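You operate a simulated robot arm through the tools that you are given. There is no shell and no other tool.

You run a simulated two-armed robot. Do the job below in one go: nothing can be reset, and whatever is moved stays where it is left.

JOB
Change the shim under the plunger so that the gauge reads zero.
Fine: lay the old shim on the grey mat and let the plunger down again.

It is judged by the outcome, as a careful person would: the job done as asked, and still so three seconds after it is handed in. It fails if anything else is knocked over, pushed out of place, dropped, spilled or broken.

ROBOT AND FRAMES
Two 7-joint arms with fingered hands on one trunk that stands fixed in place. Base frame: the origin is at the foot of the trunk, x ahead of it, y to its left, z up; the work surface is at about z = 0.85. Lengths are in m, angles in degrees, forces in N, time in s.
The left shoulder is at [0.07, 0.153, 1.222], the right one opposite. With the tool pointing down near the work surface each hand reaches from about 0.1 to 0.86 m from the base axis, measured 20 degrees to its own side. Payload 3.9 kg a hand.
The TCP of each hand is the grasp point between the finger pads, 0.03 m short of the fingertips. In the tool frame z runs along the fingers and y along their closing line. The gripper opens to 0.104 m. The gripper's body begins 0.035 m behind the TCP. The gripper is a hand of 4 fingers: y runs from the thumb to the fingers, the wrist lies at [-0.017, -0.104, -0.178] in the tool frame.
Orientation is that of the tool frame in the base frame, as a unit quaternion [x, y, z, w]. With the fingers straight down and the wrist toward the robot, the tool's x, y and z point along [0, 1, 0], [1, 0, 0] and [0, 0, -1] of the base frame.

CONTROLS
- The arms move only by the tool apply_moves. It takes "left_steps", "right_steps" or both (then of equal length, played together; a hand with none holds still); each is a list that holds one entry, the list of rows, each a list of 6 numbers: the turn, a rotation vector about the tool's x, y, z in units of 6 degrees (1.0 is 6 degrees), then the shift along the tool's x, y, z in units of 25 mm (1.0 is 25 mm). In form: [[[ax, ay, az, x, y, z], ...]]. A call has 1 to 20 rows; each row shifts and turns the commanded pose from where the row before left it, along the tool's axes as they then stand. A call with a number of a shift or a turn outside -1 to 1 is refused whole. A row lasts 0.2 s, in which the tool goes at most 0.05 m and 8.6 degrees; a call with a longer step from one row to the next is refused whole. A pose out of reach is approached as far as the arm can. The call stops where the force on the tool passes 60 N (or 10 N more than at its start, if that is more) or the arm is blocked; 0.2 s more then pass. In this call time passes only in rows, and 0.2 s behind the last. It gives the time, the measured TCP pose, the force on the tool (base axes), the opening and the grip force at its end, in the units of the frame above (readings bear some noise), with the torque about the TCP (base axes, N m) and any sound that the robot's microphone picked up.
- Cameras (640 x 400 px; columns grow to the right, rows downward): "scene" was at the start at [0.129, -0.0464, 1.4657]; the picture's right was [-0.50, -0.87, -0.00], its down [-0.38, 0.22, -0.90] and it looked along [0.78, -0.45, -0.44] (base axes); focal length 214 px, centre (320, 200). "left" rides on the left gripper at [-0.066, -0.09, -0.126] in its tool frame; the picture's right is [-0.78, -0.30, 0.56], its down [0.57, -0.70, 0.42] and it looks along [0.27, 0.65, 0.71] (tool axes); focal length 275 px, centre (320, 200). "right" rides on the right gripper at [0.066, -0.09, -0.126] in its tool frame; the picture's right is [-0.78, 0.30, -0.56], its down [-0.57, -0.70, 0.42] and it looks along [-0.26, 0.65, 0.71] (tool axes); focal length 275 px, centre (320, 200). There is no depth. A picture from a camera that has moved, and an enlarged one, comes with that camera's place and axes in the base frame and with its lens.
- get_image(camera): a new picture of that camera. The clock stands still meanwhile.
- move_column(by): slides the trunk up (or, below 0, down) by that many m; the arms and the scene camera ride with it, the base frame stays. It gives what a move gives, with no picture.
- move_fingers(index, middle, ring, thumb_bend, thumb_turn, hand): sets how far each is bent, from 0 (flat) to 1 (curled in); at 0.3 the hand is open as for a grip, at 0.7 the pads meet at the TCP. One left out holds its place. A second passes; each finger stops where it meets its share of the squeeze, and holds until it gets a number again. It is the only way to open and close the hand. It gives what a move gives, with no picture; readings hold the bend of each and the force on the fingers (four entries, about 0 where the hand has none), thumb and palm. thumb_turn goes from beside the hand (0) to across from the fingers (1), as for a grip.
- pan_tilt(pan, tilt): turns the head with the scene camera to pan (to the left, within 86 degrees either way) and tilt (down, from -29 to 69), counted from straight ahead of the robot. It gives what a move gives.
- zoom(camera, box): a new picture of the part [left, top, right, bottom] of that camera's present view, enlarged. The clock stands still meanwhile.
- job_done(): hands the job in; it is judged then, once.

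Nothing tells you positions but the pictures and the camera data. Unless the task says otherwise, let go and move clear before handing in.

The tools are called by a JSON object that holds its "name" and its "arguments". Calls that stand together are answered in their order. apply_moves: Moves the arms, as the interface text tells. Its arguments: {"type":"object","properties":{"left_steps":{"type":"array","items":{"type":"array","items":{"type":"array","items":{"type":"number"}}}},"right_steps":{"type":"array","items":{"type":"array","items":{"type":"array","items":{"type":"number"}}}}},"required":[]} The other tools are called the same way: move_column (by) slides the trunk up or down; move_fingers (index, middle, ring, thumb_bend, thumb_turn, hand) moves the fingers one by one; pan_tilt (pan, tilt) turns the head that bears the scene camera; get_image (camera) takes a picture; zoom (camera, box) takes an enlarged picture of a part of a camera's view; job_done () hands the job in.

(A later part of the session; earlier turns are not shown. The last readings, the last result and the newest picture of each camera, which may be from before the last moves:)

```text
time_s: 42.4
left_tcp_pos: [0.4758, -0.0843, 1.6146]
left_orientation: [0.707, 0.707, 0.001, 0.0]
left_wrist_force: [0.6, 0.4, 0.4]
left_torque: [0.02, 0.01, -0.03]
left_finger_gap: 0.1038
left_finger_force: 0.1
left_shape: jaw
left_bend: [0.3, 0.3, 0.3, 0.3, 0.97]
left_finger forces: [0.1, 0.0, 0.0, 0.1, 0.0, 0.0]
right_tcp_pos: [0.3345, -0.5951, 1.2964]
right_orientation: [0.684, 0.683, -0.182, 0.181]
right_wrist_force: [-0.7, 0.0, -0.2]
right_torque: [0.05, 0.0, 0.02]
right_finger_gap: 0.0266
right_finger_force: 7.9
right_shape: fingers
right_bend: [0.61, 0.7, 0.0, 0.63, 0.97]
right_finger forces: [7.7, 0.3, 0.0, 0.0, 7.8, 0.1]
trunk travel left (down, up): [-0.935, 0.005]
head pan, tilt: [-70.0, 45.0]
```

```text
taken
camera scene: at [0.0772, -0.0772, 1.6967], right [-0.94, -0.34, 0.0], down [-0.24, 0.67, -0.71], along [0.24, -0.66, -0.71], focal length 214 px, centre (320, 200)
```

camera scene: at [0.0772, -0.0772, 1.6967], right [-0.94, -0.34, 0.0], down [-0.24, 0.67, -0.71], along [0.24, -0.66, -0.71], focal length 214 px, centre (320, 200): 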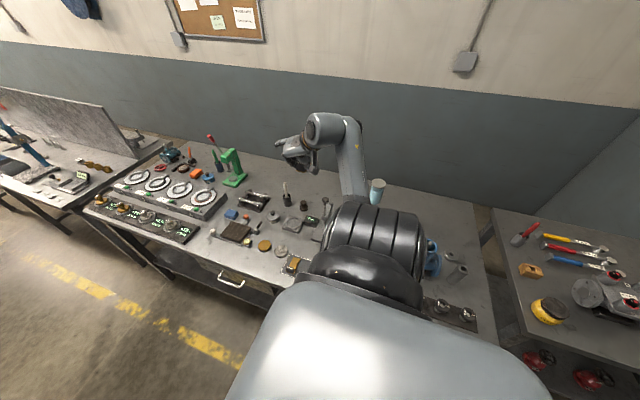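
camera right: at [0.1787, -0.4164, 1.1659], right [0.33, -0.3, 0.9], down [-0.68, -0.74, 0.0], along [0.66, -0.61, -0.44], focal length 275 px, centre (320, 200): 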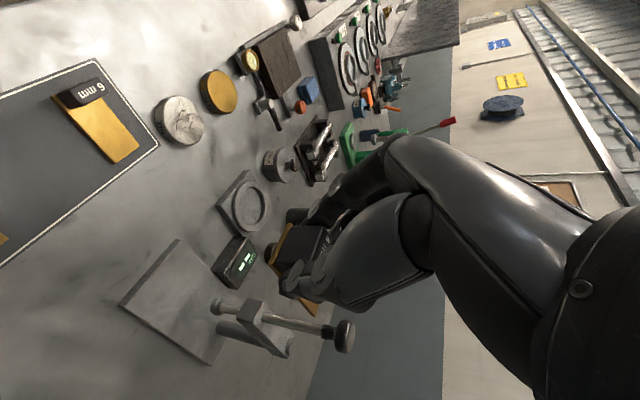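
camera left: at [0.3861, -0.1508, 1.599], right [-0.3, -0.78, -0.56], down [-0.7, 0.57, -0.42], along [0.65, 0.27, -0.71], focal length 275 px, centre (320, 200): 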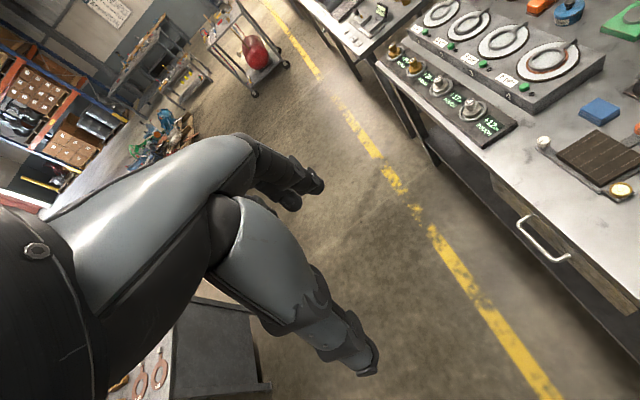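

The elbow is now below the shoulder (elbow‑down), which jams against the torso near the mat. I'll bring the hand back to the starting posture relative to the shoulder to get the elbow out to the side again.

{"name": "apply_moves", "arguments": {"right_steps": [[[0, 0, 0, -0.225, 0.055, -0.936], [0, 0, 0, -0.225, 0.055, -0.936], [0, 0, 0, -0.225, 0.055, -0.936], [0, 0, 0, -0.225, 0.055, -0.936], [0, 0, 0, -0.225, 0.055, -0.936], [0, 0, 0, -0.225, 0.055, -0.936], [0, 0, 0, -0.225, 0.055, -0.936], [0, 0, 0, -0.225, 0.055, -0.936], [0, 0, 0, -0.225, 0.055, -0.936], [0, 0, 0, -0.225, 0.055, -0.936], [0, 0, 0, -0.225, 0.055, -0.936]]]}}

{"name": "get_image", "arguments": {"camera": "scene"}}

```text
time_s: 44.8
left_tcp_pos: [0.475, -0.0832, 1.6152]
left_orientation: [0.707, 0.707, 0.0, 0.0]
left_wrist_force: [0.0, 1.0, 0.4]
left_torque: [-0.01, 0.0, 0.0]
left_finger_gap: 0.1038
left_finger_force: 0.1
left_shape: jaw
left_bend: [0.3, 0.3, 0.3, 0.3, 0.97]
left_finger forces: [0.0, 0.1, 0.1, 0.0, 0.1, 0.0]
right_tcp_pos: [0.3481, -0.5189, 1.55]
right_orientation: [0.685, 0.682, -0.183, 0.181]
right_wrist_force: [-0.8, -0.8, -1.4]
right_torque: [0.05, 0.02, 0.01]
right_finger_gap: 0.0263
right_finger_force: 7.4
right_shape: fingers
right_bend: [0.61, 0.7, 0.0, 0.63, 0.97]
right_finger forces: [7.6, 0.3, 0.0, 0.1, 7.6, 0.1]
trunk travel left (down, up): [-0.935, 0.005]
head pan, tilt: [-70.0, 45.0]
```

```text
taken
camera scene: at [0.077, -0.0765, 1.6967], right [-0.94, -0.34, 0.0], down [-0.24, 0.66, -0.71], along [0.24, -0.66, -0.71], focal length 214 px, centre (320, 200)
```

scene: 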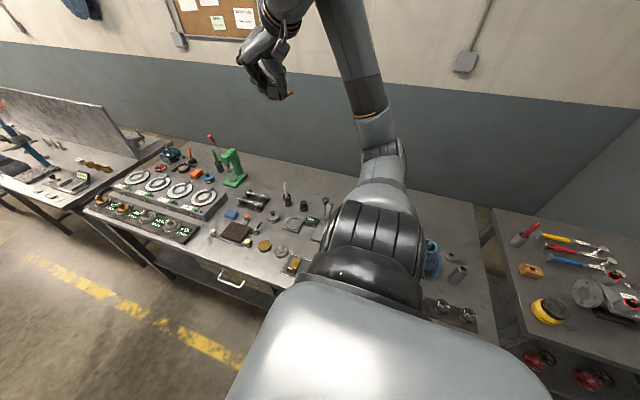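

The arm is now close to its starting shape. I'll untilt the hand and repeat the original outward path, which gave a good elbow‑out posture.

{"name": "apply_moves", "arguments": {"right_steps": [[[0, 1, 0, 0, 0, 0], [0, 1, 0, 0, 0, 0], [0, 1, 0, 0, 0, 0], [0, 1, 0, 0, 0, 0], [0, 1, 0, 0, 0, 0], [0, 0, 0, -0.9, -0.5, 0], [0, 0, 0, -0.9, -0.5, 0], [0, 0, 0, -0.9, -0.5, 0], [0, 0, 0, -0.9, -0.5, 0], [0, 0, 0, -0.9, -0.5, 0.2], [0, 0, 0, -0.9, -0.5, 0.5], [0, 0, 0, -0.4, -0.3, 0.8], [0, 0, 0, 0, 0, 0.8]]]}}

{"name": "get_image", "arguments": {"camera": "scene"}}

{"name": "get_image", "arguments": {"camera": "right"}}

```text
time_s: 47.6
left_tcp_pos: [0.4766, -0.0847, 1.6151]
left_orientation: [0.707, 0.707, 0.0, 0.0]
left_wrist_force: [0.3, -1.9, 0.1]
left_torque: [-0.01, -0.01, 0.01]
left_finger_gap: 0.1037
left_finger_force: 0.1
left_shape: jaw
left_bend: [0.3, 0.3, 0.3, 0.3, 0.97]
left_finger forces: [0.0, 0.0, 0.0, 0.0, 0.0, 0.0]
right_tcp_pos: [0.2668, -0.6644, 1.4918]
right_orientation: [0.708, 0.706, 0.001, -0.001]
right_wrist_force: [0.4, 0.5, -1.2]
right_torque: [0.02, 0.01, -0.02]
right_finger_gap: 0.0263
right_finger_force: 7.7
right_shape: fingers
right_bend: [0.61, 0.7, 0.0, 0.63, 0.97]
right_finger forces: [7.3, 0.2, 0.0, 0.0, 7.5, 0.0]
trunk travel left (down, up): [-0.935, 0.005]
head pan, tilt: [-70.0, 45.0]
```

```text
taken
camera scene: at [0.0771, -0.0775, 1.6968], right [-0.94, -0.34, 0.0], down [-0.24, 0.66, -0.71], along [0.24, -0.66, -0.71], focal length 214 px, centre (320, 200)
```

scene: 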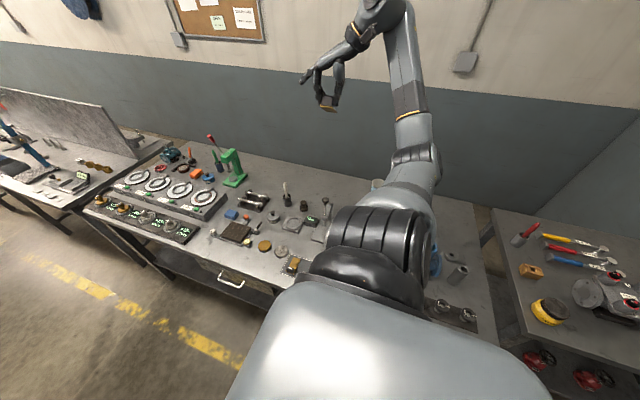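

```text
taken
camera right: at [0.176, -0.5988, 1.6188], right [0.29, -0.78, 0.56], down [-0.7, -0.57, -0.43], along [0.65, -0.26, -0.71], focal length 275 px, centre (320, 200)
```

right: 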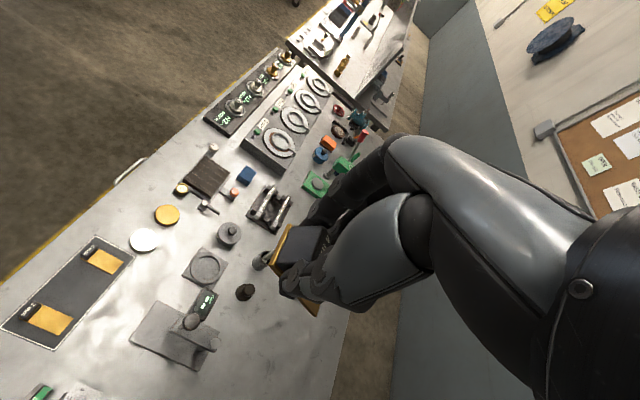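

The shim is still firmly held and the elbow is moving outward. Continuing straight down, watching the elbow.

{"name": "apply_moves", "arguments": {"right_steps": [[[0, 0, 0, 0, 0, 0.8], [0, 0, 0, 0, 0, 0.8], [0, 0, 0, 0, 0, 0.8], [0, 0, 0, 0, 0, 0.8], [0, 0, 0, 0, 0, 0.8], [0, 0, 0, 0, 0, 0.8], [0, 0, 0, 0, 0, 0.8], [0, 0, 0, 0, 0, 0.8], [0, 0, 0, 0, 0, 0.8], [0, 0, 0, 0, 0, 0.8]]]}}

{"name": "get_image", "arguments": {"camera": "scene"}}

```text
time_s: 49.8
left_tcp_pos: [0.4762, -0.0851, 1.6139]
left_orientation: [0.707, 0.707, 0.001, 0.0]
left_wrist_force: [-0.1, -0.2, -0.7]
left_torque: [-0.01, 0.01, 0.02]
left_finger_gap: 0.1038
left_finger_force: 0.2
left_shape: jaw
left_bend: [0.3, 0.3, 0.3, 0.3, 0.97]
left_finger forces: [0.0, 0.0, 0.1, 0.0, 0.1, 0.0]
right_tcp_pos: [0.2654, -0.6644, 1.2924]
right_orientation: [0.707, 0.707, 0.001, -0.001]
right_wrist_force: [-0.1, -0.4, -0.6]
right_torque: [-0.02, -0.03, 0.0]
right_finger_gap: 0.0265
right_finger_force: 7.1
right_shape: fingers
right_bend: [0.61, 0.7, 0.0, 0.63, 0.97]
right_finger forces: [7.3, 0.3, 0.0, 0.0, 7.5, 0.1]
trunk travel left (down, up): [-0.935, 0.005]
head pan, tilt: [-70.0, 45.0]
```

```text
taken
camera scene: at [0.077, -0.0775, 1.6967], right [-0.94, -0.34, 0.0], down [-0.24, 0.66, -0.71], along [0.24, -0.66, -0.71], focal length 214 px, centre (320, 200)
```

scene: 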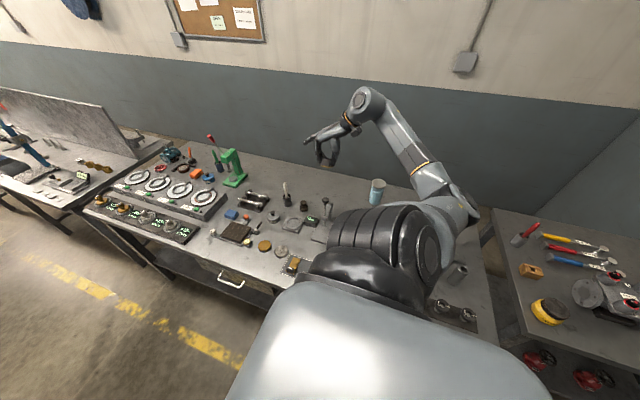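

Elbow is out to the side now – good. I'll tilt back to 30° and move toward the front while descending.

{"name": "apply_moves", "arguments": {"right_steps": [[[0, -1, 0, 0.5, 0, 0], [0, -1, 0, 0.5, 0, 0], [0, -1, 0, 0.5, 0, 0.3], [0, -1, 0, 0.3, 0, 0.5], [0, -1, 0, 0.3, 0, 0.5], [0, 0, 0, 0.4, 0, 0.69], [0, 0, 0, 0.4, 0, 0.69], [0, 0, 0, 0.4, 0, 0.69], [0, 0, 0, 0.4, 0, 0.69]]]}}

{"name": "get_image", "arguments": {"camera": "scene"}}

{"name": "get_image", "arguments": {"camera": "right"}}

```text
time_s: 51.8
left_tcp_pos: [0.476, -0.084, 1.614]
left_orientation: [0.707, 0.707, 0.0, 0.0]
left_wrist_force: [0.5, 0.0, -0.3]
left_torque: [0.02, 0.01, -0.01]
left_finger_gap: 0.1036
left_finger_force: 0.1
left_shape: jaw
left_bend: [0.3, 0.3, 0.3, 0.3, 0.97]
left_finger forces: [0.0, 0.0, 0.0, 0.0, 0.0, 0.0]
right_tcp_pos: [0.2677, -0.6219, 1.173]
right_orientation: [0.684, 0.682, -0.183, 0.182]
right_wrist_force: [-0.5, -0.2, -0.6]
right_torque: [0.05, 0.0, -0.01]
right_finger_gap: 0.0262
right_finger_force: 8.0
right_shape: fingers
right_bend: [0.61, 0.7, 0.0, 0.63, 0.97]
right_finger forces: [7.4, 0.5, 0.0, 0.1, 7.4, 0.1]
trunk travel left (down, up): [-0.935, 0.005]
head pan, tilt: [-70.0, 45.0]
```

```text
taken
camera scene: at [0.0773, -0.0769, 1.6968], right [-0.94, -0.34, 0.0], down [-0.24, 0.66, -0.71], along [0.24, -0.66, -0.71], focal length 214 px, centre (320, 200)
```

scene: 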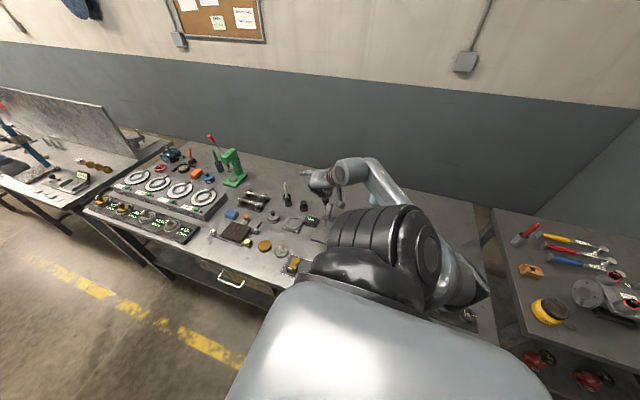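

```text
taken
camera right: at [0.1763, -0.5025, 1.25], right [0.3, -0.4, 0.87], down [-0.7, -0.71, -0.08], along [0.65, -0.59, -0.49], focal length 275 px, centre (320, 200)
```

right: 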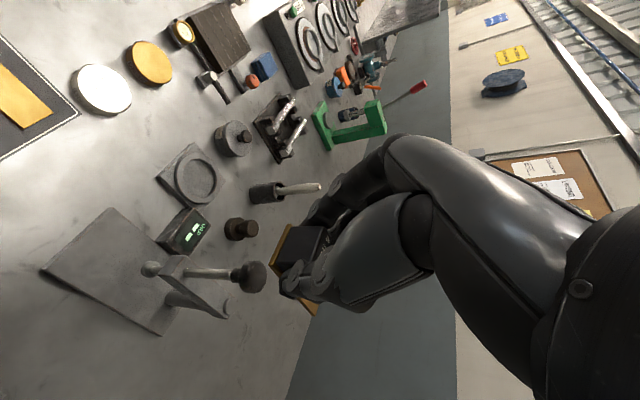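

{"name": "apply_moves", "arguments": {"right_steps": [[[0, 0, 0, 0.62, 0, -0.36], [0, 0, 0, 0.62, 0, -0.36], [0, 0, 0, 0.62, 0, -0.36], [0, 0, 0, 0.62, 0, -0.36], [0, 0, 0, 0.62, 0, -0.36], [0, 0, 0, 0.4, 0, 0.69], [0, 0, 0, 0.4, 0, 0.69], [0, 0, 0, 0.4, 0, 0.69], [0, 0, 0, 0.4, 0, 0.69]]]}}

{"name": "get_image", "arguments": {"camera": "scene"}}

```text
time_s: 53.8
left_tcp_pos: [0.4748, -0.0843, 1.6142]
left_orientation: [0.707, 0.707, 0.0, 0.0]
left_wrist_force: [0.2, 0.0, 1.8]
left_torque: [0.03, 0.03, -0.01]
left_finger_gap: 0.1039
left_finger_force: 0.2
left_shape: jaw
left_bend: [0.3, 0.3, 0.3, 0.3, 0.97]
left_finger forces: [0.0, 0.0, 0.1, 0.0, 0.1, 0.0]
right_tcp_pos: [0.2682, -0.5331, 1.0931]
right_orientation: [0.684, 0.683, -0.183, 0.181]
right_wrist_force: [0.2, 0.8, -0.1]
right_torque: [0.02, -0.01, -0.01]
right_finger_gap: 0.0264
right_finger_force: 7.4
right_shape: fingers
right_bend: [0.61, 0.7, 0.0, 0.63, 0.97]
right_finger forces: [7.4, 0.4, 0.0, 0.0, 7.4, 0.1]
trunk travel left (down, up): [-0.935, 0.005]
head pan, tilt: [-70.0, 45.0]
```

```text
taken
camera scene: at [0.0775, -0.0766, 1.6968], right [-0.94, -0.34, 0.0], down [-0.24, 0.66, -0.71], along [0.24, -0.66, -0.71], focal length 214 px, centre (320, 200)
```

scene: 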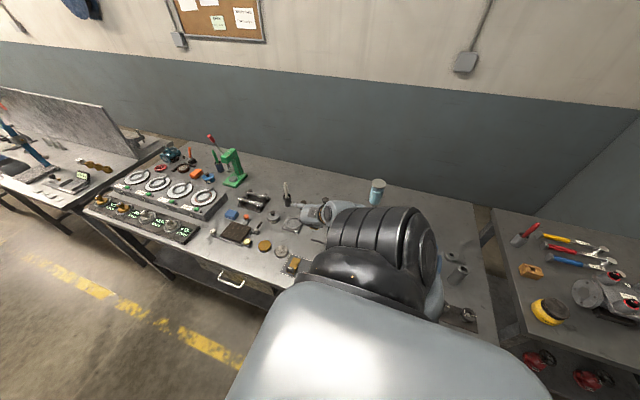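

{"name": "apply_moves", "arguments": {"right_steps": [[[0, 0, 0, 0.4, 0, 0.69], [0, 0, 0, 0.4, 0, 0.69], [0, 0, 0, 0.4, 0, 0.69], [0, 0, 0, 0.4, 0, 0.69], [0, 0, 0, 0.4, 0, 0.69], [0, 0, 0, 0.4, 0, 0.69], [0, 0, 0, 0.4, 0, 0.69]]]}}

{"name": "get_image", "arguments": {"camera": "scene"}}

{"name": "get_image", "arguments": {"camera": "right"}}

```text
time_s: 55.4
left_tcp_pos: [0.4753, -0.0856, 1.6152]
left_orientation: [0.707, 0.707, 0.0, 0.0]
left_wrist_force: [0.5, 0.4, 0.2]
left_torque: [0.01, -0.02, 0.0]
left_finger_gap: 0.1038
left_finger_force: 0.0
left_shape: jaw
left_bend: [0.3, 0.3, 0.3, 0.3, 0.97]
left_finger forces: [0.1, 0.0, 0.0, 0.1, 0.0, 0.0]
right_tcp_pos: [0.2656, -0.5313, 0.9536]
right_orientation: [0.685, 0.682, -0.183, 0.181]
right_wrist_force: [-0.4, 0.3, -1.0]
right_torque: [0.01, 0.03, 0.03]
right_finger_gap: 0.0265
right_finger_force: 8.1
right_shape: fingers
right_bend: [0.61, 0.7, 0.0, 0.63, 0.97]
right_finger forces: [7.4, 0.3, 0.1, 0.0, 7.3, 0.0]
trunk travel left (down, up): [-0.935, 0.005]
head pan, tilt: [-70.0, 45.0]
```

```text
taken
camera scene: at [0.0773, -0.0775, 1.6967], right [-0.94, -0.34, 0.0], down [-0.24, 0.66, -0.71], along [0.24, -0.66, -0.71], focal length 214 px, centre (320, 200)
```

scene: 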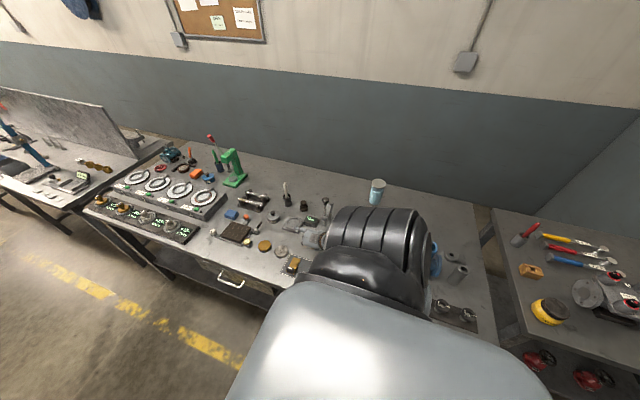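

```text
taken
camera right: at [0.1759, -0.4118, 1.0311], right [0.3, -0.4, 0.87], down [-0.7, -0.71, -0.08], along [0.65, -0.59, -0.49], focal length 275 px, centre (320, 200)
```

right: 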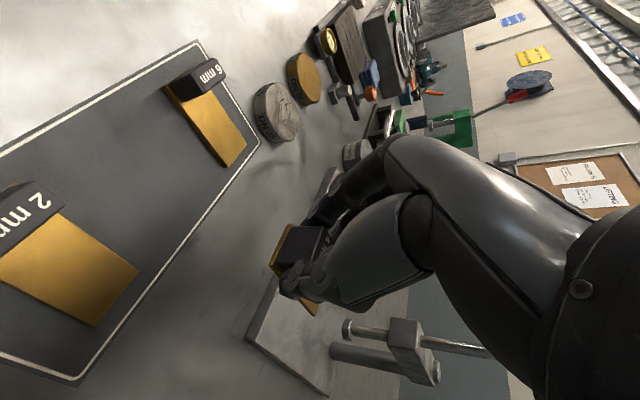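

No jam this time. Moving forward over the mat.

{"name": "apply_moves", "arguments": {"right_steps": [[[0, 0, 0, 0.595, 0.1, -0.343], [0, 0, 0, 0.595, 0, -0.343], [0, 0, 0, 0.595, 0, -0.343], [0, 0, 0, 0.595, 0, -0.343], [0, 0, 0, 0.595, 0, -0.343], [0, 0, 0, 0.595, 0, -0.343]]]}}

{"name": "get_image", "arguments": {"camera": "right"}}

{"name": "get_image", "arguments": {"camera": "scene"}}

```text
time_s: 56.3
left_tcp_pos: [0.4751, -0.0845, 1.6144]
left_orientation: [0.707, 0.707, 0.0, 0.0]
left_wrist_force: [0.1, 0.2, 0.2]
left_torque: [0.01, 0.02, 0.01]
left_finger_gap: 0.1039
left_finger_force: 0.0
left_shape: jaw
left_bend: [0.3, 0.3, 0.3, 0.3, 0.97]
left_finger forces: [0.0, 0.0, 0.1, 0.1, 0.0, 0.1]
right_tcp_pos: [0.2907, -0.5402, 0.9982]
right_orientation: [0.646, 0.687, -0.23, 0.241]
right_wrist_force: [-0.5, 0.6, -1.1]
right_torque: [0.02, 0.03, -0.01]
right_finger_gap: 0.0264
right_finger_force: 7.6
right_shape: fingers
right_bend: [0.61, 0.7, 0.0, 0.63, 0.97]
right_finger forces: [7.3, 0.4, 0.0, 0.1, 7.3, 0.1]
trunk travel left (down, up): [-0.935, 0.005]
head pan, tilt: [-70.0, 45.0]
stopped in row 4 (right hand): the arm was blocked; the commanded pose is now the measured one
```

```text
taken
camera right: at [0.1905, -0.4165, 1.0563], right [0.32, -0.24, 0.92], down [-0.66, -0.75, 0.03], along [0.69, -0.61, -0.39], focal length 275 px, centre (320, 200)
```

right: 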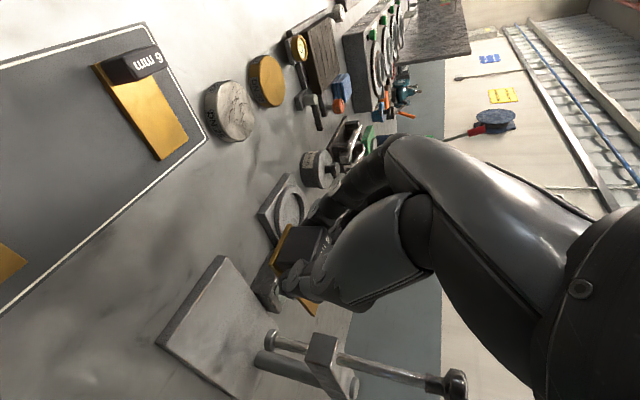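

```text
taken
camera scene: at [0.0773, -0.077, 1.6967], right [-0.94, -0.34, 0.0], down [-0.24, 0.66, -0.71], along [0.24, -0.66, -0.71], focal length 214 px, centre (320, 200)
```

scene: 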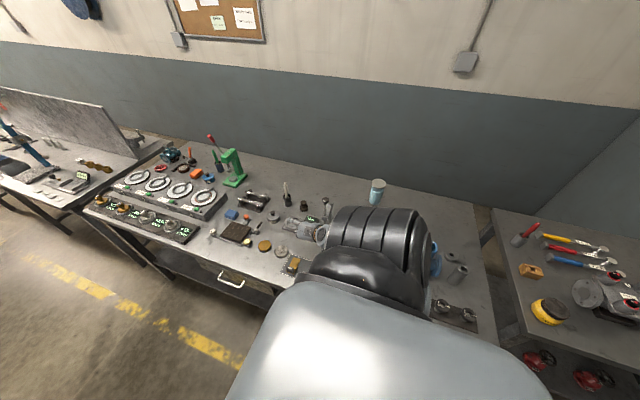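

Jammed again near the torso: with the trunk high the elbow tucks in. I'll restore the tilt, go back up, and lower the trunk to about +0.06 m, where the elbow stayed out, before moving forward.

{"name": "apply_moves", "arguments": {"right_steps": [[[0, 0, 0, -0.5, -0.2, -0.4], [0.143, 0.744, 0.25, -0.4, -0.2, -0.6], [0.143, 0.744, 0.25, -0.4, -0.2, -0.6], [0, 0, 0, -0.45, -0.2, -0.78], [0, 0, 0, -0.45, 0, -0.78], [0, 0, 0, -0.45, 0, -0.78], [0, 0, 0, -0.45, 0, -0.78], [0, 0, 0, -0.45, 0, -0.78], [0, 0, 0, -0.45, 0, -0.78], [0, 0, 0, -0.45, 0, -0.78], [0, 0, 0, -0.45, 0, -0.78]]]}}

{"name": "get_image", "arguments": {"camera": "scene"}}

```text
time_s: 58.7
left_tcp_pos: [0.4742, -0.0842, 1.6148]
left_orientation: [0.707, 0.708, 0.0, 0.0]
left_wrist_force: [-0.3, -0.5, -0.5]
left_torque: [0.0, -0.01, 0.01]
left_finger_gap: 0.1039
left_finger_force: 0.2
left_shape: jaw
left_bend: [0.3, 0.3, 0.3, 0.3, 0.97]
left_finger forces: [0.0, 0.0, 0.1, 0.1, 0.1, 0.0]
right_tcp_pos: [0.2688, -0.5431, 1.2292]
right_orientation: [0.684, 0.683, -0.18, 0.182]
right_wrist_force: [-0.4, -0.8, -1.5]
right_torque: [0.01, -0.02, -0.01]
right_finger_gap: 0.0262
right_finger_force: 7.5
right_shape: fingers
right_bend: [0.61, 0.7, 0.0, 0.63, 0.97]
right_finger forces: [7.3, 0.4, 0.1, 0.1, 7.4, 0.0]
trunk travel left (down, up): [-0.935, 0.005]
head pan, tilt: [-70.0, 45.0]
```

```text
taken
camera scene: at [0.077, -0.0775, 1.6967], right [-0.94, -0.34, 0.0], down [-0.24, 0.66, -0.71], along [0.24, -0.66, -0.71], focal length 214 px, centre (320, 200)
```

scene: 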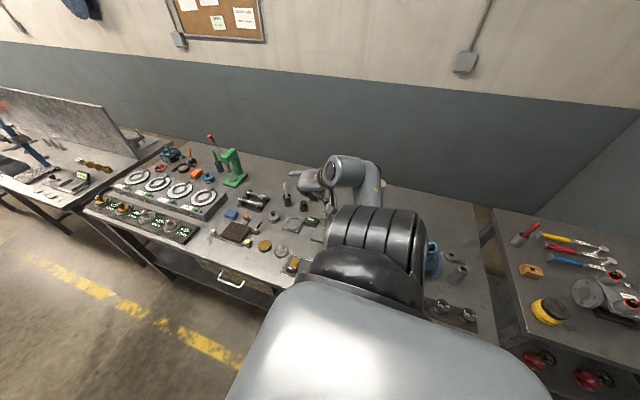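

The elbow dropped below again after the jam. I'll repeat the recovery (up, untilt, out, down), and lower the trunk meanwhile.

{"name": "apply_moves", "arguments": {"right_steps": [[[0, 0, 0, -0.45, 0.25, -0.88], [0, 0, 0, -0.45, 0.25, -0.88], [0, 0, 0, -0.45, 0.25, -0.88], [0, 0, 0, -0.45, 0.25, -0.88], [0, 0, 0, -0.45, 0.25, -0.88], [0, 0, 0, -0.45, 0.25, -0.88], [0, 0, 0, -0.45, 0.25, -0.88], [0, 0, 0, -0.45, 0.25, -0.88], [0, 0, 0, -0.45, 0.25, -0.88], [0, 0, 0, -0.45, 0.25, -0.88], [0, 0, 0, -0.45, 0.25, -0.88], [0, 0, 0, -0.45, 0.25, -0.88], [0, 0, 0, -0.45, 0.25, -0.88]]]}}

{"name": "apply_moves", "arguments": {"right_steps": [[[0, 1, 0, 0, 0, 0], [0, 1, 0, 0, 0, 0], [0, 1, 0, 0, 0, 0], [0, 1, 0, 0, 0, 0], [0, 1, 0, 0, 0, 0], [0, 0, 0, -0.9, -0.5, 0], [0, 0, 0, -0.9, -0.5, 0], [0, 0, 0, -0.9, -0.5, 0], [0, 0, 0, -0.9, -0.5, 0], [0, 0, 0, -0.9, -0.5, 0.2], [0, 0, 0, -0.9, -0.5, 0.5], [0, 0, 0, 0, -0.3, 0.8], [0, 0, 0, 0, 0, 0.8]]]}}

{"name": "get_image", "arguments": {"camera": "scene"}}

```text
time_s: 61.5
left_tcp_pos: [0.4751, -0.0842, 1.6144]
left_orientation: [0.707, 0.707, 0.0, 0.0]
left_wrist_force: [-0.3, 0.6, -0.1]
left_torque: [0.03, 0.01, 0.03]
left_finger_gap: 0.1037
left_finger_force: 0.0
left_shape: jaw
left_bend: [0.3, 0.3, 0.3, 0.3, 0.97]
left_finger forces: [0.0, 0.0, 0.0, 0.0, 0.0, 0.0]
right_tcp_pos: [0.3488, -0.5262, 1.5501]
right_orientation: [0.684, 0.683, -0.181, 0.181]
right_wrist_force: [-0.6, -0.1, -0.9]
right_torque: [0.01, -0.02, 0.0]
right_finger_gap: 0.0264
right_finger_force: 7.5
right_shape: fingers
right_bend: [0.61, 0.7, 0.0, 0.63, 0.97]
right_finger forces: [7.2, 0.3, 0.0, 0.0, 7.3, 0.0]
trunk travel left (down, up): [-0.935, 0.005]
head pan, tilt: [-70.0, 45.0]
```

```text
time_s: 64.3
left_tcp_pos: [0.4749, -0.0846, 1.6146]
left_orientation: [0.707, 0.707, 0.0, 0.0]
left_wrist_force: [0.2, 0.2, -0.9]
left_torque: [-0.01, 0.01, -0.03]
left_finger_gap: 0.1038
left_finger_force: 0.0
left_shape: jaw
left_bend: [0.3, 0.3, 0.3, 0.3, 0.97]
left_finger forces: [0.0, 0.1, 0.0, 0.0, 0.1, 0.0]
right_tcp_pos: [0.2665, -0.6621, 1.4905]
right_orientation: [0.707, 0.707, 0.002, -0.001]
right_wrist_force: [0.3, -0.7, -0.9]
right_torque: [0.02, 0.04, 0.03]
right_finger_gap: 0.0262
right_finger_force: 7.6
right_shape: fingers
right_bend: [0.61, 0.7, 0.0, 0.63, 0.97]
right_finger forces: [7.1, 0.4, 0.0, 0.0, 7.2, 0.0]
trunk travel left (down, up): [-0.935, 0.005]
head pan, tilt: [-70.0, 45.0]
```

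```text
taken
camera scene: at [0.077, -0.0772, 1.6968], right [-0.94, -0.34, 0.0], down [-0.24, 0.66, -0.71], along [0.24, -0.66, -0.71], focal length 214 px, centre (320, 200)
```

scene: 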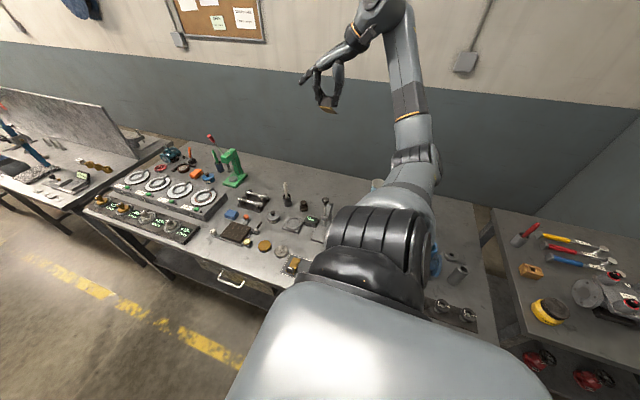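

Same good shape as before. Down 0.2 m with the trunk high (elbow goes out), then tilt and move forward at that height, then lower the trunk.

{"name": "apply_moves", "arguments": {"right_steps": [[[0, 0, 0, 0, 0, 0.8], [0, 0, 0, 0, 0, 0.8], [0, 0, 0, 0, 0, 0.8], [0, 0, 0, 0, 0, 0.8], [0, 0, 0, 0, 0, 0.8], [0, 0, 0, 0, 0, 0.8], [0, 0, 0, 0, 0, 0.8], [0, 0, 0, 0, 0, 0.8], [0, 0, 0, 0, 0, 0.8], [0, 0, 0, 0, 0, 0.8]]]}}

{"name": "apply_moves", "arguments": {"right_steps": [[[0, -1, 0, 0.5, 0, 0], [0, -1, 0, 0.5, 0, 0], [0, -1, 0, 0.5, 0, 0], [0, -1, 0, 0.5, 0, -0.2], [0, -1, 0, 0.5, 0, -0.2], [0, 0, 0, 0.5, 0, -0.2], [0, 0, 0, 0.5, 0, -0.2], [0, 0, 0, 0.5, 0, -0.2]]]}}

{"name": "get_image", "arguments": {"camera": "scene"}}

```text
time_s: 66.5
left_tcp_pos: [0.4751, -0.085, 1.6146]
left_orientation: [0.707, 0.707, 0.0, 0.0]
left_wrist_force: [0.0, 0.5, -0.4]
left_torque: [0.01, 0.01, -0.02]
left_finger_gap: 0.1038
left_finger_force: 0.0
left_shape: jaw
left_bend: [0.3, 0.3, 0.3, 0.3, 0.97]
left_finger forces: [0.0, 0.0, 0.1, 0.1, 0.0, 0.0]
right_tcp_pos: [0.2666, -0.6608, 1.2912]
right_orientation: [0.708, 0.707, 0.002, -0.001]
right_wrist_force: [-0.9, 0.0, -0.5]
right_torque: [0.03, -0.01, 0.0]
right_finger_gap: 0.0262
right_finger_force: 7.8
right_shape: fingers
right_bend: [0.61, 0.7, 0.0, 0.63, 0.97]
right_finger forces: [7.1, 0.3, 0.0, 0.1, 7.2, 0.2]
trunk travel left (down, up): [-0.935, 0.005]
head pan, tilt: [-70.0, 45.0]
```

```text
time_s: 68.3
left_tcp_pos: [0.4746, -0.0845, 1.6137]
left_orientation: [0.707, 0.707, 0.0, 0.0]
left_wrist_force: [0.2, -0.5, 0.2]
left_torque: [-0.01, -0.03, 0.0]
left_finger_gap: 0.1037
left_finger_force: 0.0
left_shape: jaw
left_bend: [0.3, 0.3, 0.3, 0.3, 0.97]
left_finger forces: [0.0, 0.0, 0.0, 0.0, 0.0, 0.0]
right_tcp_pos: [0.2664, -0.5556, 1.2821]
right_orientation: [0.685, 0.682, -0.18, 0.181]
right_wrist_force: [-0.4, 0.5, -0.9]
right_torque: [0.02, -0.02, 0.0]
right_finger_gap: 0.0261
right_finger_force: 7.6
right_shape: fingers
right_bend: [0.61, 0.7, 0.0, 0.63, 0.97]
right_finger forces: [7.0, 0.5, 0.1, 0.0, 7.2, 0.0]
trunk travel left (down, up): [-0.935, 0.005]
head pan, tilt: [-70.0, 45.0]
```

```text
taken
camera scene: at [0.0771, -0.0761, 1.6968], right [-0.94, -0.34, 0.0], down [-0.24, 0.66, -0.71], along [0.24, -0.66, -0.71], focal length 214 px, centre (320, 200)
```

scene: 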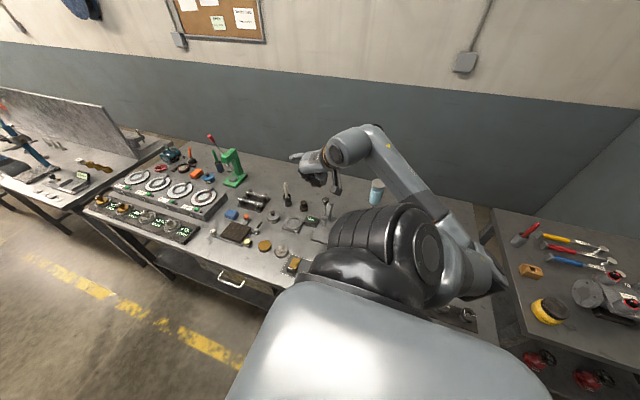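

Elbow is well out. Lowering the trunk 0.2 m (hand goes to z≈1.08, clear in front of the stand).

{"name": "move_column", "arguments": {"by": -0.2}}

{"name": "get_image", "arguments": {"camera": "scene"}}

{"name": "get_image", "arguments": {"camera": "right"}}

```text
time_s: 70.5
left_tcp_pos: [0.4749, -0.0836, 1.414]
left_orientation: [0.707, 0.707, -0.001, 0.0]
left_wrist_force: [0.0, 0.2, 1.1]
left_torque: [0.02, 0.03, -0.02]
left_finger_gap: 0.1039
left_finger_force: 0.1
left_shape: jaw
left_bend: [0.3, 0.3, 0.3, 0.3, 0.97]
left_finger forces: [0.1, 0.0, 0.0, 0.0, 0.0, 0.0]
right_tcp_pos: [0.2665, -0.5569, 1.0819]
right_orientation: [0.683, 0.684, -0.181, 0.182]
right_wrist_force: [0.3, 0.5, -0.4]
right_torque: [0.0, -0.03, 0.02]
right_finger_gap: 0.0262
right_finger_force: 7.2
right_shape: fingers
right_bend: [0.61, 0.7, 0.0, 0.63, 0.97]
right_finger forces: [7.1, 0.5, 0.0, 0.0, 7.2, 0.0]
trunk travel left (down, up): [-0.735, 0.205]
head pan, tilt: [-70.0, 45.0]
```

```text
taken
camera scene: at [0.077, -0.0771, 1.4968], right [-0.94, -0.34, 0.0], down [-0.24, 0.66, -0.71], along [0.24, -0.66, -0.71], focal length 214 px, centre (320, 200)
```

scene: 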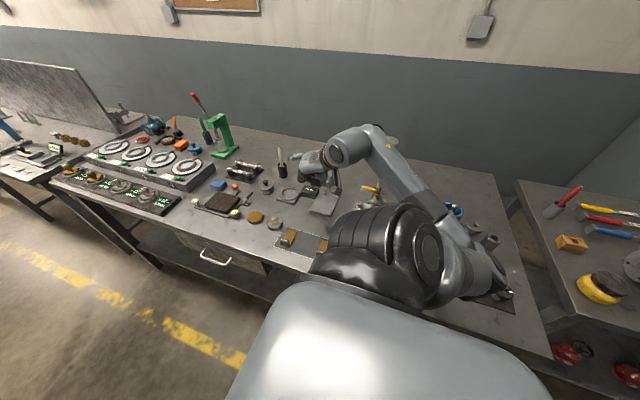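

```text
taken
camera right: at [0.1757, -0.4376, 1.1604], right [0.3, -0.4, 0.87], down [-0.7, -0.71, -0.09], along [0.65, -0.58, -0.49], focal length 275 px, centre (320, 200)
```

right: 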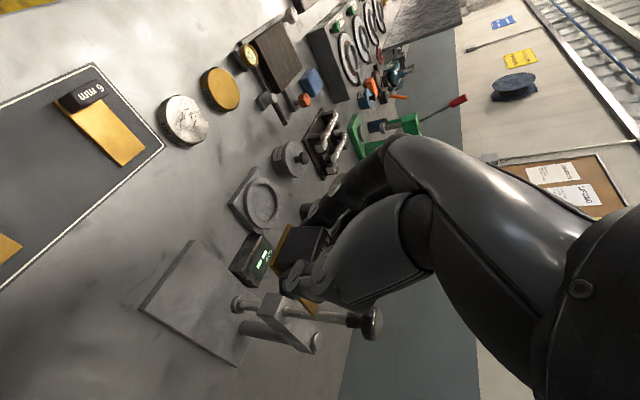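

{"name": "apply_moves", "arguments": {"right_steps": [[[0, 0, 0, 0.744, 0.03, 0.27], [0, 0, 0, 0.744, 0.03, 0.27], [0, 0, 0, 0.744, 0, 0.27], [0, 0, 0, 0.744, 0, 0.27], [0, 0, 0, 0.744, 0, 0.27]]]}}

{"name": "get_image", "arguments": {"camera": "scene"}}

```text
time_s: 71.7
left_tcp_pos: [0.4751, -0.0837, 1.4138]
left_orientation: [0.707, 0.707, 0.0, 0.0]
left_wrist_force: [0.2, 0.1, 0.0]
left_torque: [-0.01, 0.0, 0.02]
left_finger_gap: 0.104
left_finger_force: 0.0
left_shape: jaw
left_bend: [0.3, 0.3, 0.3, 0.3, 0.97]
left_finger forces: [0.0, 0.1, 0.0, 0.1, 0.0, 0.0]
right_tcp_pos: [0.2696, -0.4909, 1.0073]
right_orientation: [0.683, 0.683, -0.182, 0.182]
right_wrist_force: [0.1, -0.6, -1.4]
right_torque: [0.04, 0.0, -0.02]
right_finger_gap: 0.0262
right_finger_force: 7.6
right_shape: fingers
right_bend: [0.61, 0.7, 0.0, 0.63, 0.97]
right_finger forces: [7.1, 0.5, 0.0, 0.0, 7.2, 0.1]
trunk travel left (down, up): [-0.735, 0.205]
head pan, tilt: [-70.0, 45.0]
```

```text
taken
camera scene: at [0.0773, -0.0761, 1.4968], right [-0.94, -0.34, 0.0], down [-0.24, 0.66, -0.71], along [0.24, -0.66, -0.71], focal length 214 px, centre (320, 200)
```

scene: 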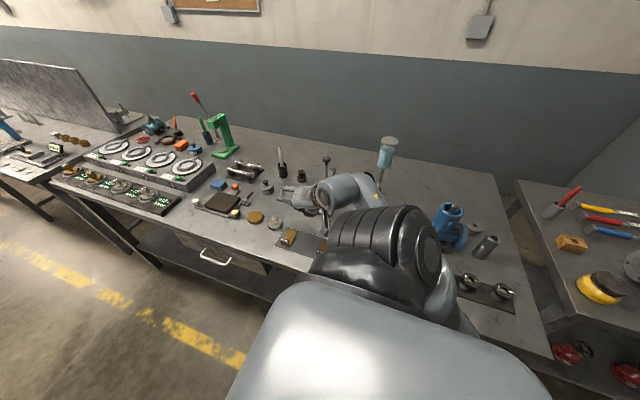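

{"name": "apply_moves", "arguments": {"right_steps": [[[0, 0, 0, 0.744, 0, 0.27], [0, 0, 0, 0.744, 0, 0.27]]]}}

{"name": "apply_moves", "arguments": {"right_steps": [[[0, 0, 0, 0.744, 0, 0.27], [0, 0, 0, 0.744, 0, 0.27]]]}}

{"name": "get_image", "arguments": {"camera": "scene"}}

{"name": "get_image", "arguments": {"camera": "right"}}

```text
time_s: 72.3
left_tcp_pos: [0.4757, -0.0823, 1.4154]
left_orientation: [0.707, 0.708, 0.0, 0.001]
left_wrist_force: [-0.5, -0.6, 0.5]
left_torque: [0.0, 0.0, -0.02]
left_finger_gap: 0.1035
left_finger_force: 0.0
left_shape: jaw
left_bend: [0.3, 0.3, 0.3, 0.3, 0.97]
left_finger forces: [0.1, 0.0, 0.0, 0.0, 0.1, 0.0]
right_tcp_pos: [0.2682, -0.4656, 0.9776]
right_orientation: [0.683, 0.683, -0.182, 0.182]
right_wrist_force: [0.4, 0.5, -1.1]
right_torque: [0.0, 0.0, 0.04]
right_finger_gap: 0.026
right_finger_force: 7.0
right_shape: fingers
right_bend: [0.61, 0.7, 0.0, 0.63, 0.97]
right_finger forces: [7.1, 0.5, 0.1, 0.0, 7.2, 0.1]
trunk travel left (down, up): [-0.735, 0.205]
head pan, tilt: [-70.0, 45.0]
```

```text
time_s: 73.0
left_tcp_pos: [0.4748, -0.085, 1.4149]
left_orientation: [0.707, 0.707, 0.0, 0.0]
left_wrist_force: [-0.2, -0.1, 0.2]
left_torque: [-0.03, -0.02, 0.02]
left_finger_gap: 0.1036
left_finger_force: 0.1
left_shape: jaw
left_bend: [0.3, 0.3, 0.3, 0.3, 0.97]
left_finger forces: [0.0, 0.0, 0.0, 0.0, 0.1, 0.1]
right_tcp_pos: [0.2863, -0.4602, 0.9719]
right_orientation: [0.637, 0.704, -0.219, 0.226]
right_wrist_force: [0.2, -0.3, -1.2]
right_torque: [0.03, -0.02, -0.03]
right_finger_gap: 0.0262
right_finger_force: 8.1
right_shape: fingers
right_bend: [0.61, 0.7, 0.0, 0.63, 0.97]
right_finger forces: [7.2, 0.5, 0.1, 0.1, 7.2, 0.0]
trunk travel left (down, up): [-0.735, 0.205]
head pan, tilt: [-70.0, 45.0]
stopped in row 2 (right hand): the arm was blocked; the commanded pose is now the measured one
```

```text
taken
camera scene: at [0.0771, -0.0776, 1.4967], right [-0.94, -0.34, 0.0], down [-0.24, 0.66, -0.71], along [0.24, -0.66, -0.71], focal length 214 px, centre (320, 200)
```

scene: 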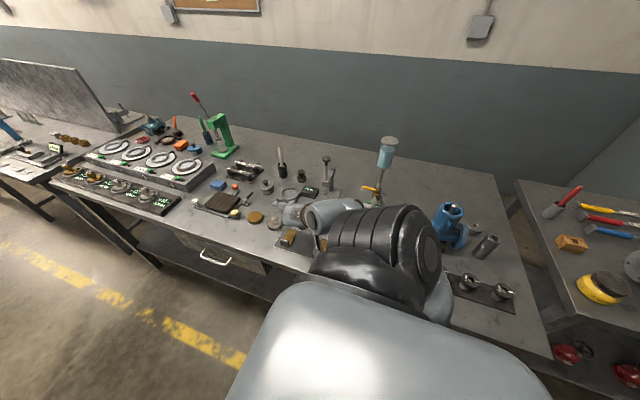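

```text
taken
camera right: at [0.1846, -0.3427, 1.0356], right [0.34, -0.26, 0.9], down [-0.63, -0.77, 0.01], along [0.7, -0.58, -0.43], focal length 275 px, centre (320, 200)
```

right: 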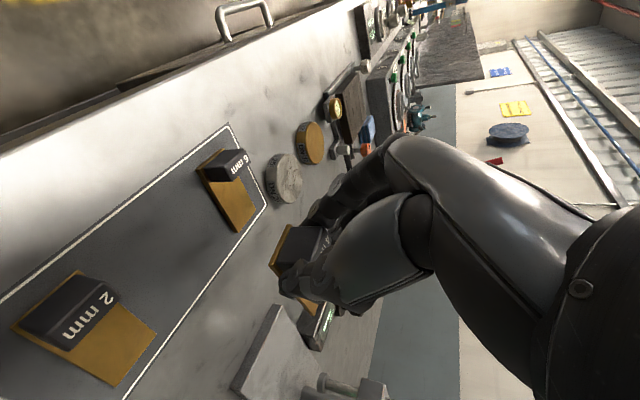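

The fold limit was hit because I moved forward before going down. I'll back off slightly and restore the tilt, then go down first and forward afterwards.

{"name": "apply_moves", "arguments": {"right_steps": [[[0, 0, 0, -0.6, -0.2, 0], [0.163, 0.56, 0.425, -0.6, -0.25, 0], [0.163, 0.56, 0.425, -0.4, -0.25, 0]]]}}

{"name": "get_image", "arguments": {"camera": "scene"}}

```text
time_s: 73.8
left_tcp_pos: [0.4754, -0.0855, 1.4149]
left_orientation: [0.707, 0.708, -0.001, 0.0]
left_wrist_force: [-0.3, 0.2, -0.3]
left_torque: [0.01, -0.02, 0.01]
left_finger_gap: 0.104
left_finger_force: 0.1
left_shape: jaw
left_bend: [0.3, 0.3, 0.3, 0.3, 0.97]
left_finger forces: [0.1, 0.0, 0.1, 0.0, 0.0, 0.0]
right_tcp_pos: [0.2705, -0.4951, 0.9942]
right_orientation: [0.685, 0.682, -0.18, 0.182]
right_wrist_force: [1.2, 0.2, -1.0]
right_torque: [0.05, -0.01, 0.03]
right_finger_gap: 0.0262
right_finger_force: 7.5
right_shape: fingers
right_bend: [0.61, 0.7, 0.0, 0.63, 0.97]
right_finger forces: [7.1, 0.6, 0.0, 0.0, 7.2, 0.0]
trunk travel left (down, up): [-0.735, 0.205]
head pan, tilt: [-70.0, 45.0]
```

```text
taken
camera scene: at [0.077, -0.0776, 1.4967], right [-0.94, -0.34, 0.0], down [-0.24, 0.66, -0.71], along [0.24, -0.66, -0.71], focal length 214 px, centre (320, 200)
```

scene: 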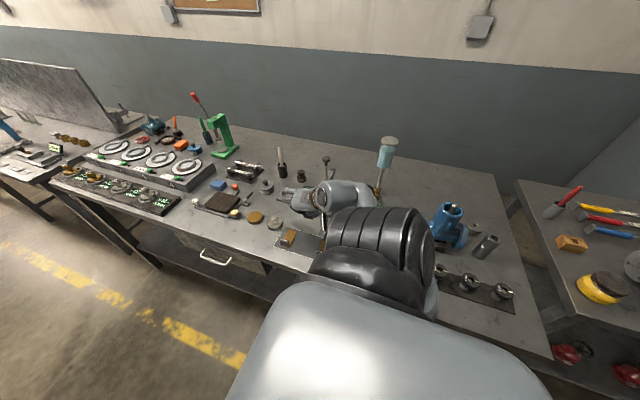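

{"name": "apply_moves", "arguments": {"right_steps": [[[0, 0, 0, 0.375, 0, 0.65], [0, 0, 0, 0.375, 0, 0.65]]]}}

{"name": "apply_moves", "arguments": {"right_steps": [[[0, 0, 0, 0.375, 0, 0.65], [0, 0, 0, 0.375, 0, 0.65]]]}}

{"name": "get_image", "arguments": {"camera": "scene"}}

{"name": "get_image", "arguments": {"camera": "right"}}

```text
time_s: 74.5
left_tcp_pos: [0.4752, -0.0847, 1.4143]
left_orientation: [0.707, 0.707, 0.0, 0.0]
left_wrist_force: [-1.4, 0.1, 0.6]
left_torque: [0.04, 0.0, 0.01]
left_finger_gap: 0.1036
left_finger_force: 0.0
left_shape: jaw
left_bend: [0.3, 0.3, 0.3, 0.3, 0.97]
left_finger forces: [0.0, 0.0, 0.0, 0.1, 0.0, 0.0]
right_tcp_pos: [0.2738, -0.5009, 0.9657]
right_orientation: [0.676, 0.685, -0.193, 0.192]
right_wrist_force: [-0.6, 0.5, -0.7]
right_torque: [0.02, 0.0, 0.02]
right_finger_gap: 0.0263
right_finger_force: 7.6
right_shape: fingers
right_bend: [0.61, 0.7, 0.0, 0.63, 0.97]
right_finger forces: [7.0, 0.4, 0.1, 0.0, 7.2, 0.0]
trunk travel left (down, up): [-0.735, 0.205]
head pan, tilt: [-70.0, 45.0]
```

```text
time_s: 75.2
left_tcp_pos: [0.4747, -0.0847, 1.4144]
left_orientation: [0.707, 0.707, 0.0, 0.0]
left_wrist_force: [1.0, 0.2, 0.2]
left_torque: [0.04, 0.02, 0.04]
left_finger_gap: 0.1037
left_finger_force: 0.0
left_shape: jaw
left_bend: [0.3, 0.3, 0.3, 0.3, 0.97]
left_finger forces: [0.0, 0.0, 0.1, 0.0, 0.0, 0.1]
right_tcp_pos: [0.2764, -0.5182, 0.9428]
right_orientation: [0.657, 0.69, -0.217, 0.213]
right_wrist_force: [-0.1, -0.5, -1.4]
right_torque: [0.05, 0.03, 0.03]
right_finger_gap: 0.0264
right_finger_force: 7.7
right_shape: fingers
right_bend: [0.61, 0.7, 0.0, 0.63, 0.97]
right_finger forces: [7.1, 0.5, 0.0, 0.0, 7.3, 0.1]
trunk travel left (down, up): [-0.735, 0.205]
head pan, tilt: [-70.0, 45.0]
stopped in row 2 (right hand): the arm was blocked; the commanded pose is now the measured one
```

```text
taken
camera scene: at [0.077, -0.0768, 1.4968], right [-0.94, -0.34, 0.0], down [-0.24, 0.66, -0.71], along [0.24, -0.66, -0.71], focal length 214 px, centre (320, 200)
```

scene: 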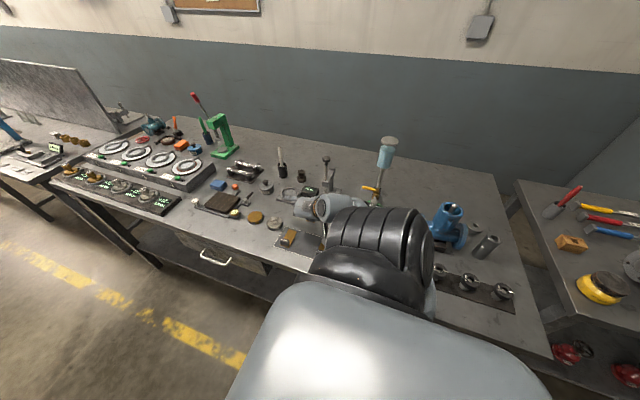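

```text
taken
camera right: at [0.1816, -0.3965, 1.0105], right [0.33, -0.29, 0.9], down [-0.67, -0.74, 0.0], along [0.67, -0.6, -0.44], focal length 275 px, centre (320, 200)
```

right: 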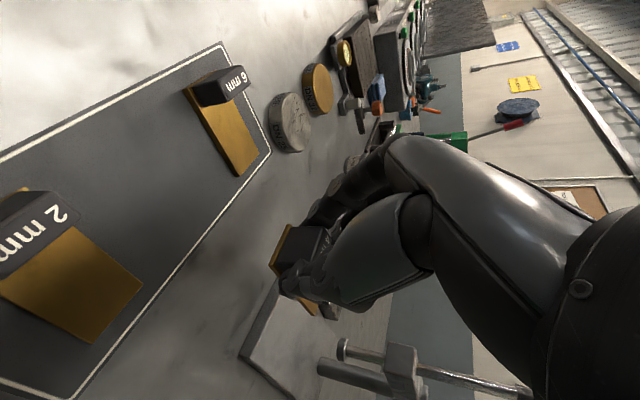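

Still the tucked elbow after the jam. I'll do the recovery once more, then set the shim down on the clear bench strip between mat and stand and regrip it upright (no tilt), which needs less folding.

{"name": "apply_moves", "arguments": {"right_steps": [[[0, 0, 0, -0.527, 0.18, -0.871], [0.033, 0.45, 0.223, -0.527, 0.18, -0.871], [0.033, 0.45, 0.223, -0.527, 0.18, -0.871], [0, 0, 0, -0.527, 0.18, -0.871], [0, 0, 0, -0.527, 0.18, -0.871], [0, 0, 0, -0.527, 0.18, -0.871], [0, 0, 0, -0.527, 0.18, -0.871], [0, 0, 0, -0.527, 0.18, -0.871], [0, 0, 0, -0.527, 0.18, -0.871], [0, 0, 0, -0.527, 0.18, -0.871], [0, 0, 0, -0.527, 0.18, -0.871], [0, 0, 0, -0.527, 0.18, -0.871], [0, 0, 0, -0.527, 0.18, -0.871], [0, 0, 0, -0.527, 0.18, -0.871], [0, 0, 0, -0.527, 0.18, -0.871], [0, 0, 0, -0.527, 0.18, -0.871]]]}}

{"name": "move_column", "arguments": {"by": 0.2}}

{"name": "apply_moves", "arguments": {"right_steps": [[[0, 1, 0, 0, 0, 0], [0, 1, 0, 0, 0, 0], [0, 1, 0, 0, 0, 0], [0, 1, 0, 0, 0, 0], [0, 1, 0, 0, 0, 0], [0, 0, 0, -0.9, -0.5, 0], [0, 0, 0, -0.9, -0.5, 0], [0, 0, 0, -0.9, -0.5, 0], [0, 0, 0, -0.9, -0.5, 0], [0, 0, 0, -0.9, -0.5, 0.2], [0, 0, 0, -0.9, -0.5, 0.5], [0, 0, 0, 0, -0.3, 0.8], [0, 0, 0, 0, 0, 0.8]]]}}

{"name": "get_image", "arguments": {"camera": "scene"}}

```text
time_s: 78.7
left_tcp_pos: [0.4758, -0.0852, 1.4149]
left_orientation: [0.707, 0.707, 0.0, 0.0]
left_wrist_force: [-0.1, -0.5, 0.0]
left_torque: [0.0, -0.01, -0.03]
left_finger_gap: 0.1039
left_finger_force: 0.0
left_shape: jaw
left_bend: [0.3, 0.3, 0.3, 0.3, 0.97]
left_finger forces: [0.0, 0.0, 0.0, 0.0, 0.0, 0.0]
right_tcp_pos: [0.3502, -0.5187, 1.3498]
right_orientation: [0.683, 0.683, -0.183, 0.182]
right_wrist_force: [0.0, -0.1, -0.7]
right_torque: [0.0, -0.01, 0.01]
right_finger_gap: 0.0261
right_finger_force: 7.0
right_shape: fingers
right_bend: [0.61, 0.7, 0.0, 0.63, 0.97]
right_finger forces: [7.0, 0.6, 0.0, 0.0, 7.1, 0.1]
trunk travel left (down, up): [-0.735, 0.205]
head pan, tilt: [-70.0, 45.0]
```

```text
time_s: 80.8
left_tcp_pos: [0.4743, -0.0844, 1.6144]
left_orientation: [0.707, 0.708, -0.001, 0.001]
left_wrist_force: [-0.6, 0.3, -0.3]
left_torque: [0.0, 0.02, 0.0]
left_finger_gap: 0.1038
left_finger_force: 0.1
left_shape: jaw
left_bend: [0.3, 0.3, 0.3, 0.3, 0.97]
left_finger forces: [0.1, 0.0, 0.0, 0.0, 0.0, 0.1]
right_tcp_pos: [0.3509, -0.5192, 1.5509]
right_orientation: [0.684, 0.683, -0.184, 0.182]
right_wrist_force: [0.8, 1.0, -0.6]
right_torque: [0.0, 0.03, -0.02]
right_finger_gap: 0.0262
right_finger_force: 7.5
right_shape: fingers
right_bend: [0.61, 0.7, 0.0, 0.63, 0.97]
right_finger forces: [7.0, 0.6, 0.0, 0.0, 7.1, 0.0]
trunk travel left (down, up): [-0.935, 0.005]
head pan, tilt: [-70.0, 45.0]
```

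```text
time_s: 83.6
left_tcp_pos: [0.4747, -0.0837, 1.6143]
left_orientation: [0.707, 0.707, 0.0, 0.0]
left_wrist_force: [-0.7, -0.1, 0.4]
left_torque: [-0.02, 0.02, 0.01]
left_finger_gap: 0.1034
left_finger_force: 0.1
left_shape: jaw
left_bend: [0.3, 0.3, 0.3, 0.3, 0.97]
left_finger forces: [0.0, 0.1, 0.0, 0.0, 0.0, 0.0]
right_tcp_pos: [0.2666, -0.6545, 1.4931]
right_orientation: [0.708, 0.706, 0.0, 0.0]
right_wrist_force: [0.2, -1.3, -0.4]
right_torque: [0.0, 0.0, -0.02]
right_finger_gap: 0.026
right_finger_force: 7.5
right_shape: fingers
right_bend: [0.61, 0.7, 0.0, 0.63, 0.97]
right_finger forces: [7.1, 0.5, 0.1, 0.1, 7.0, 0.1]
trunk travel left (down, up): [-0.935, 0.005]
head pan, tilt: [-70.0, 45.0]
```

```text
taken
camera scene: at [0.0771, -0.0772, 1.6968], right [-0.94, -0.34, 0.0], down [-0.24, 0.66, -0.71], along [0.24, -0.66, -0.71], focal length 214 px, centre (320, 200)
```

scene: 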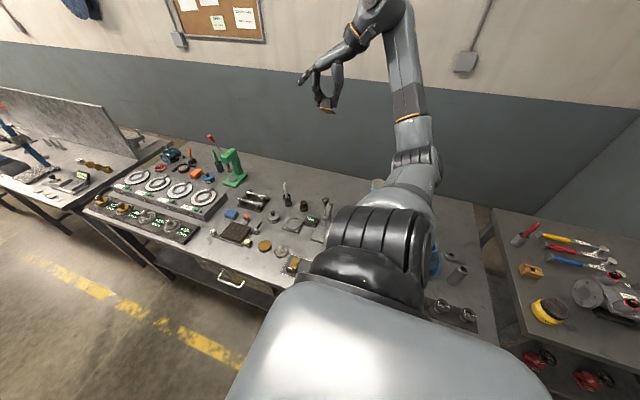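

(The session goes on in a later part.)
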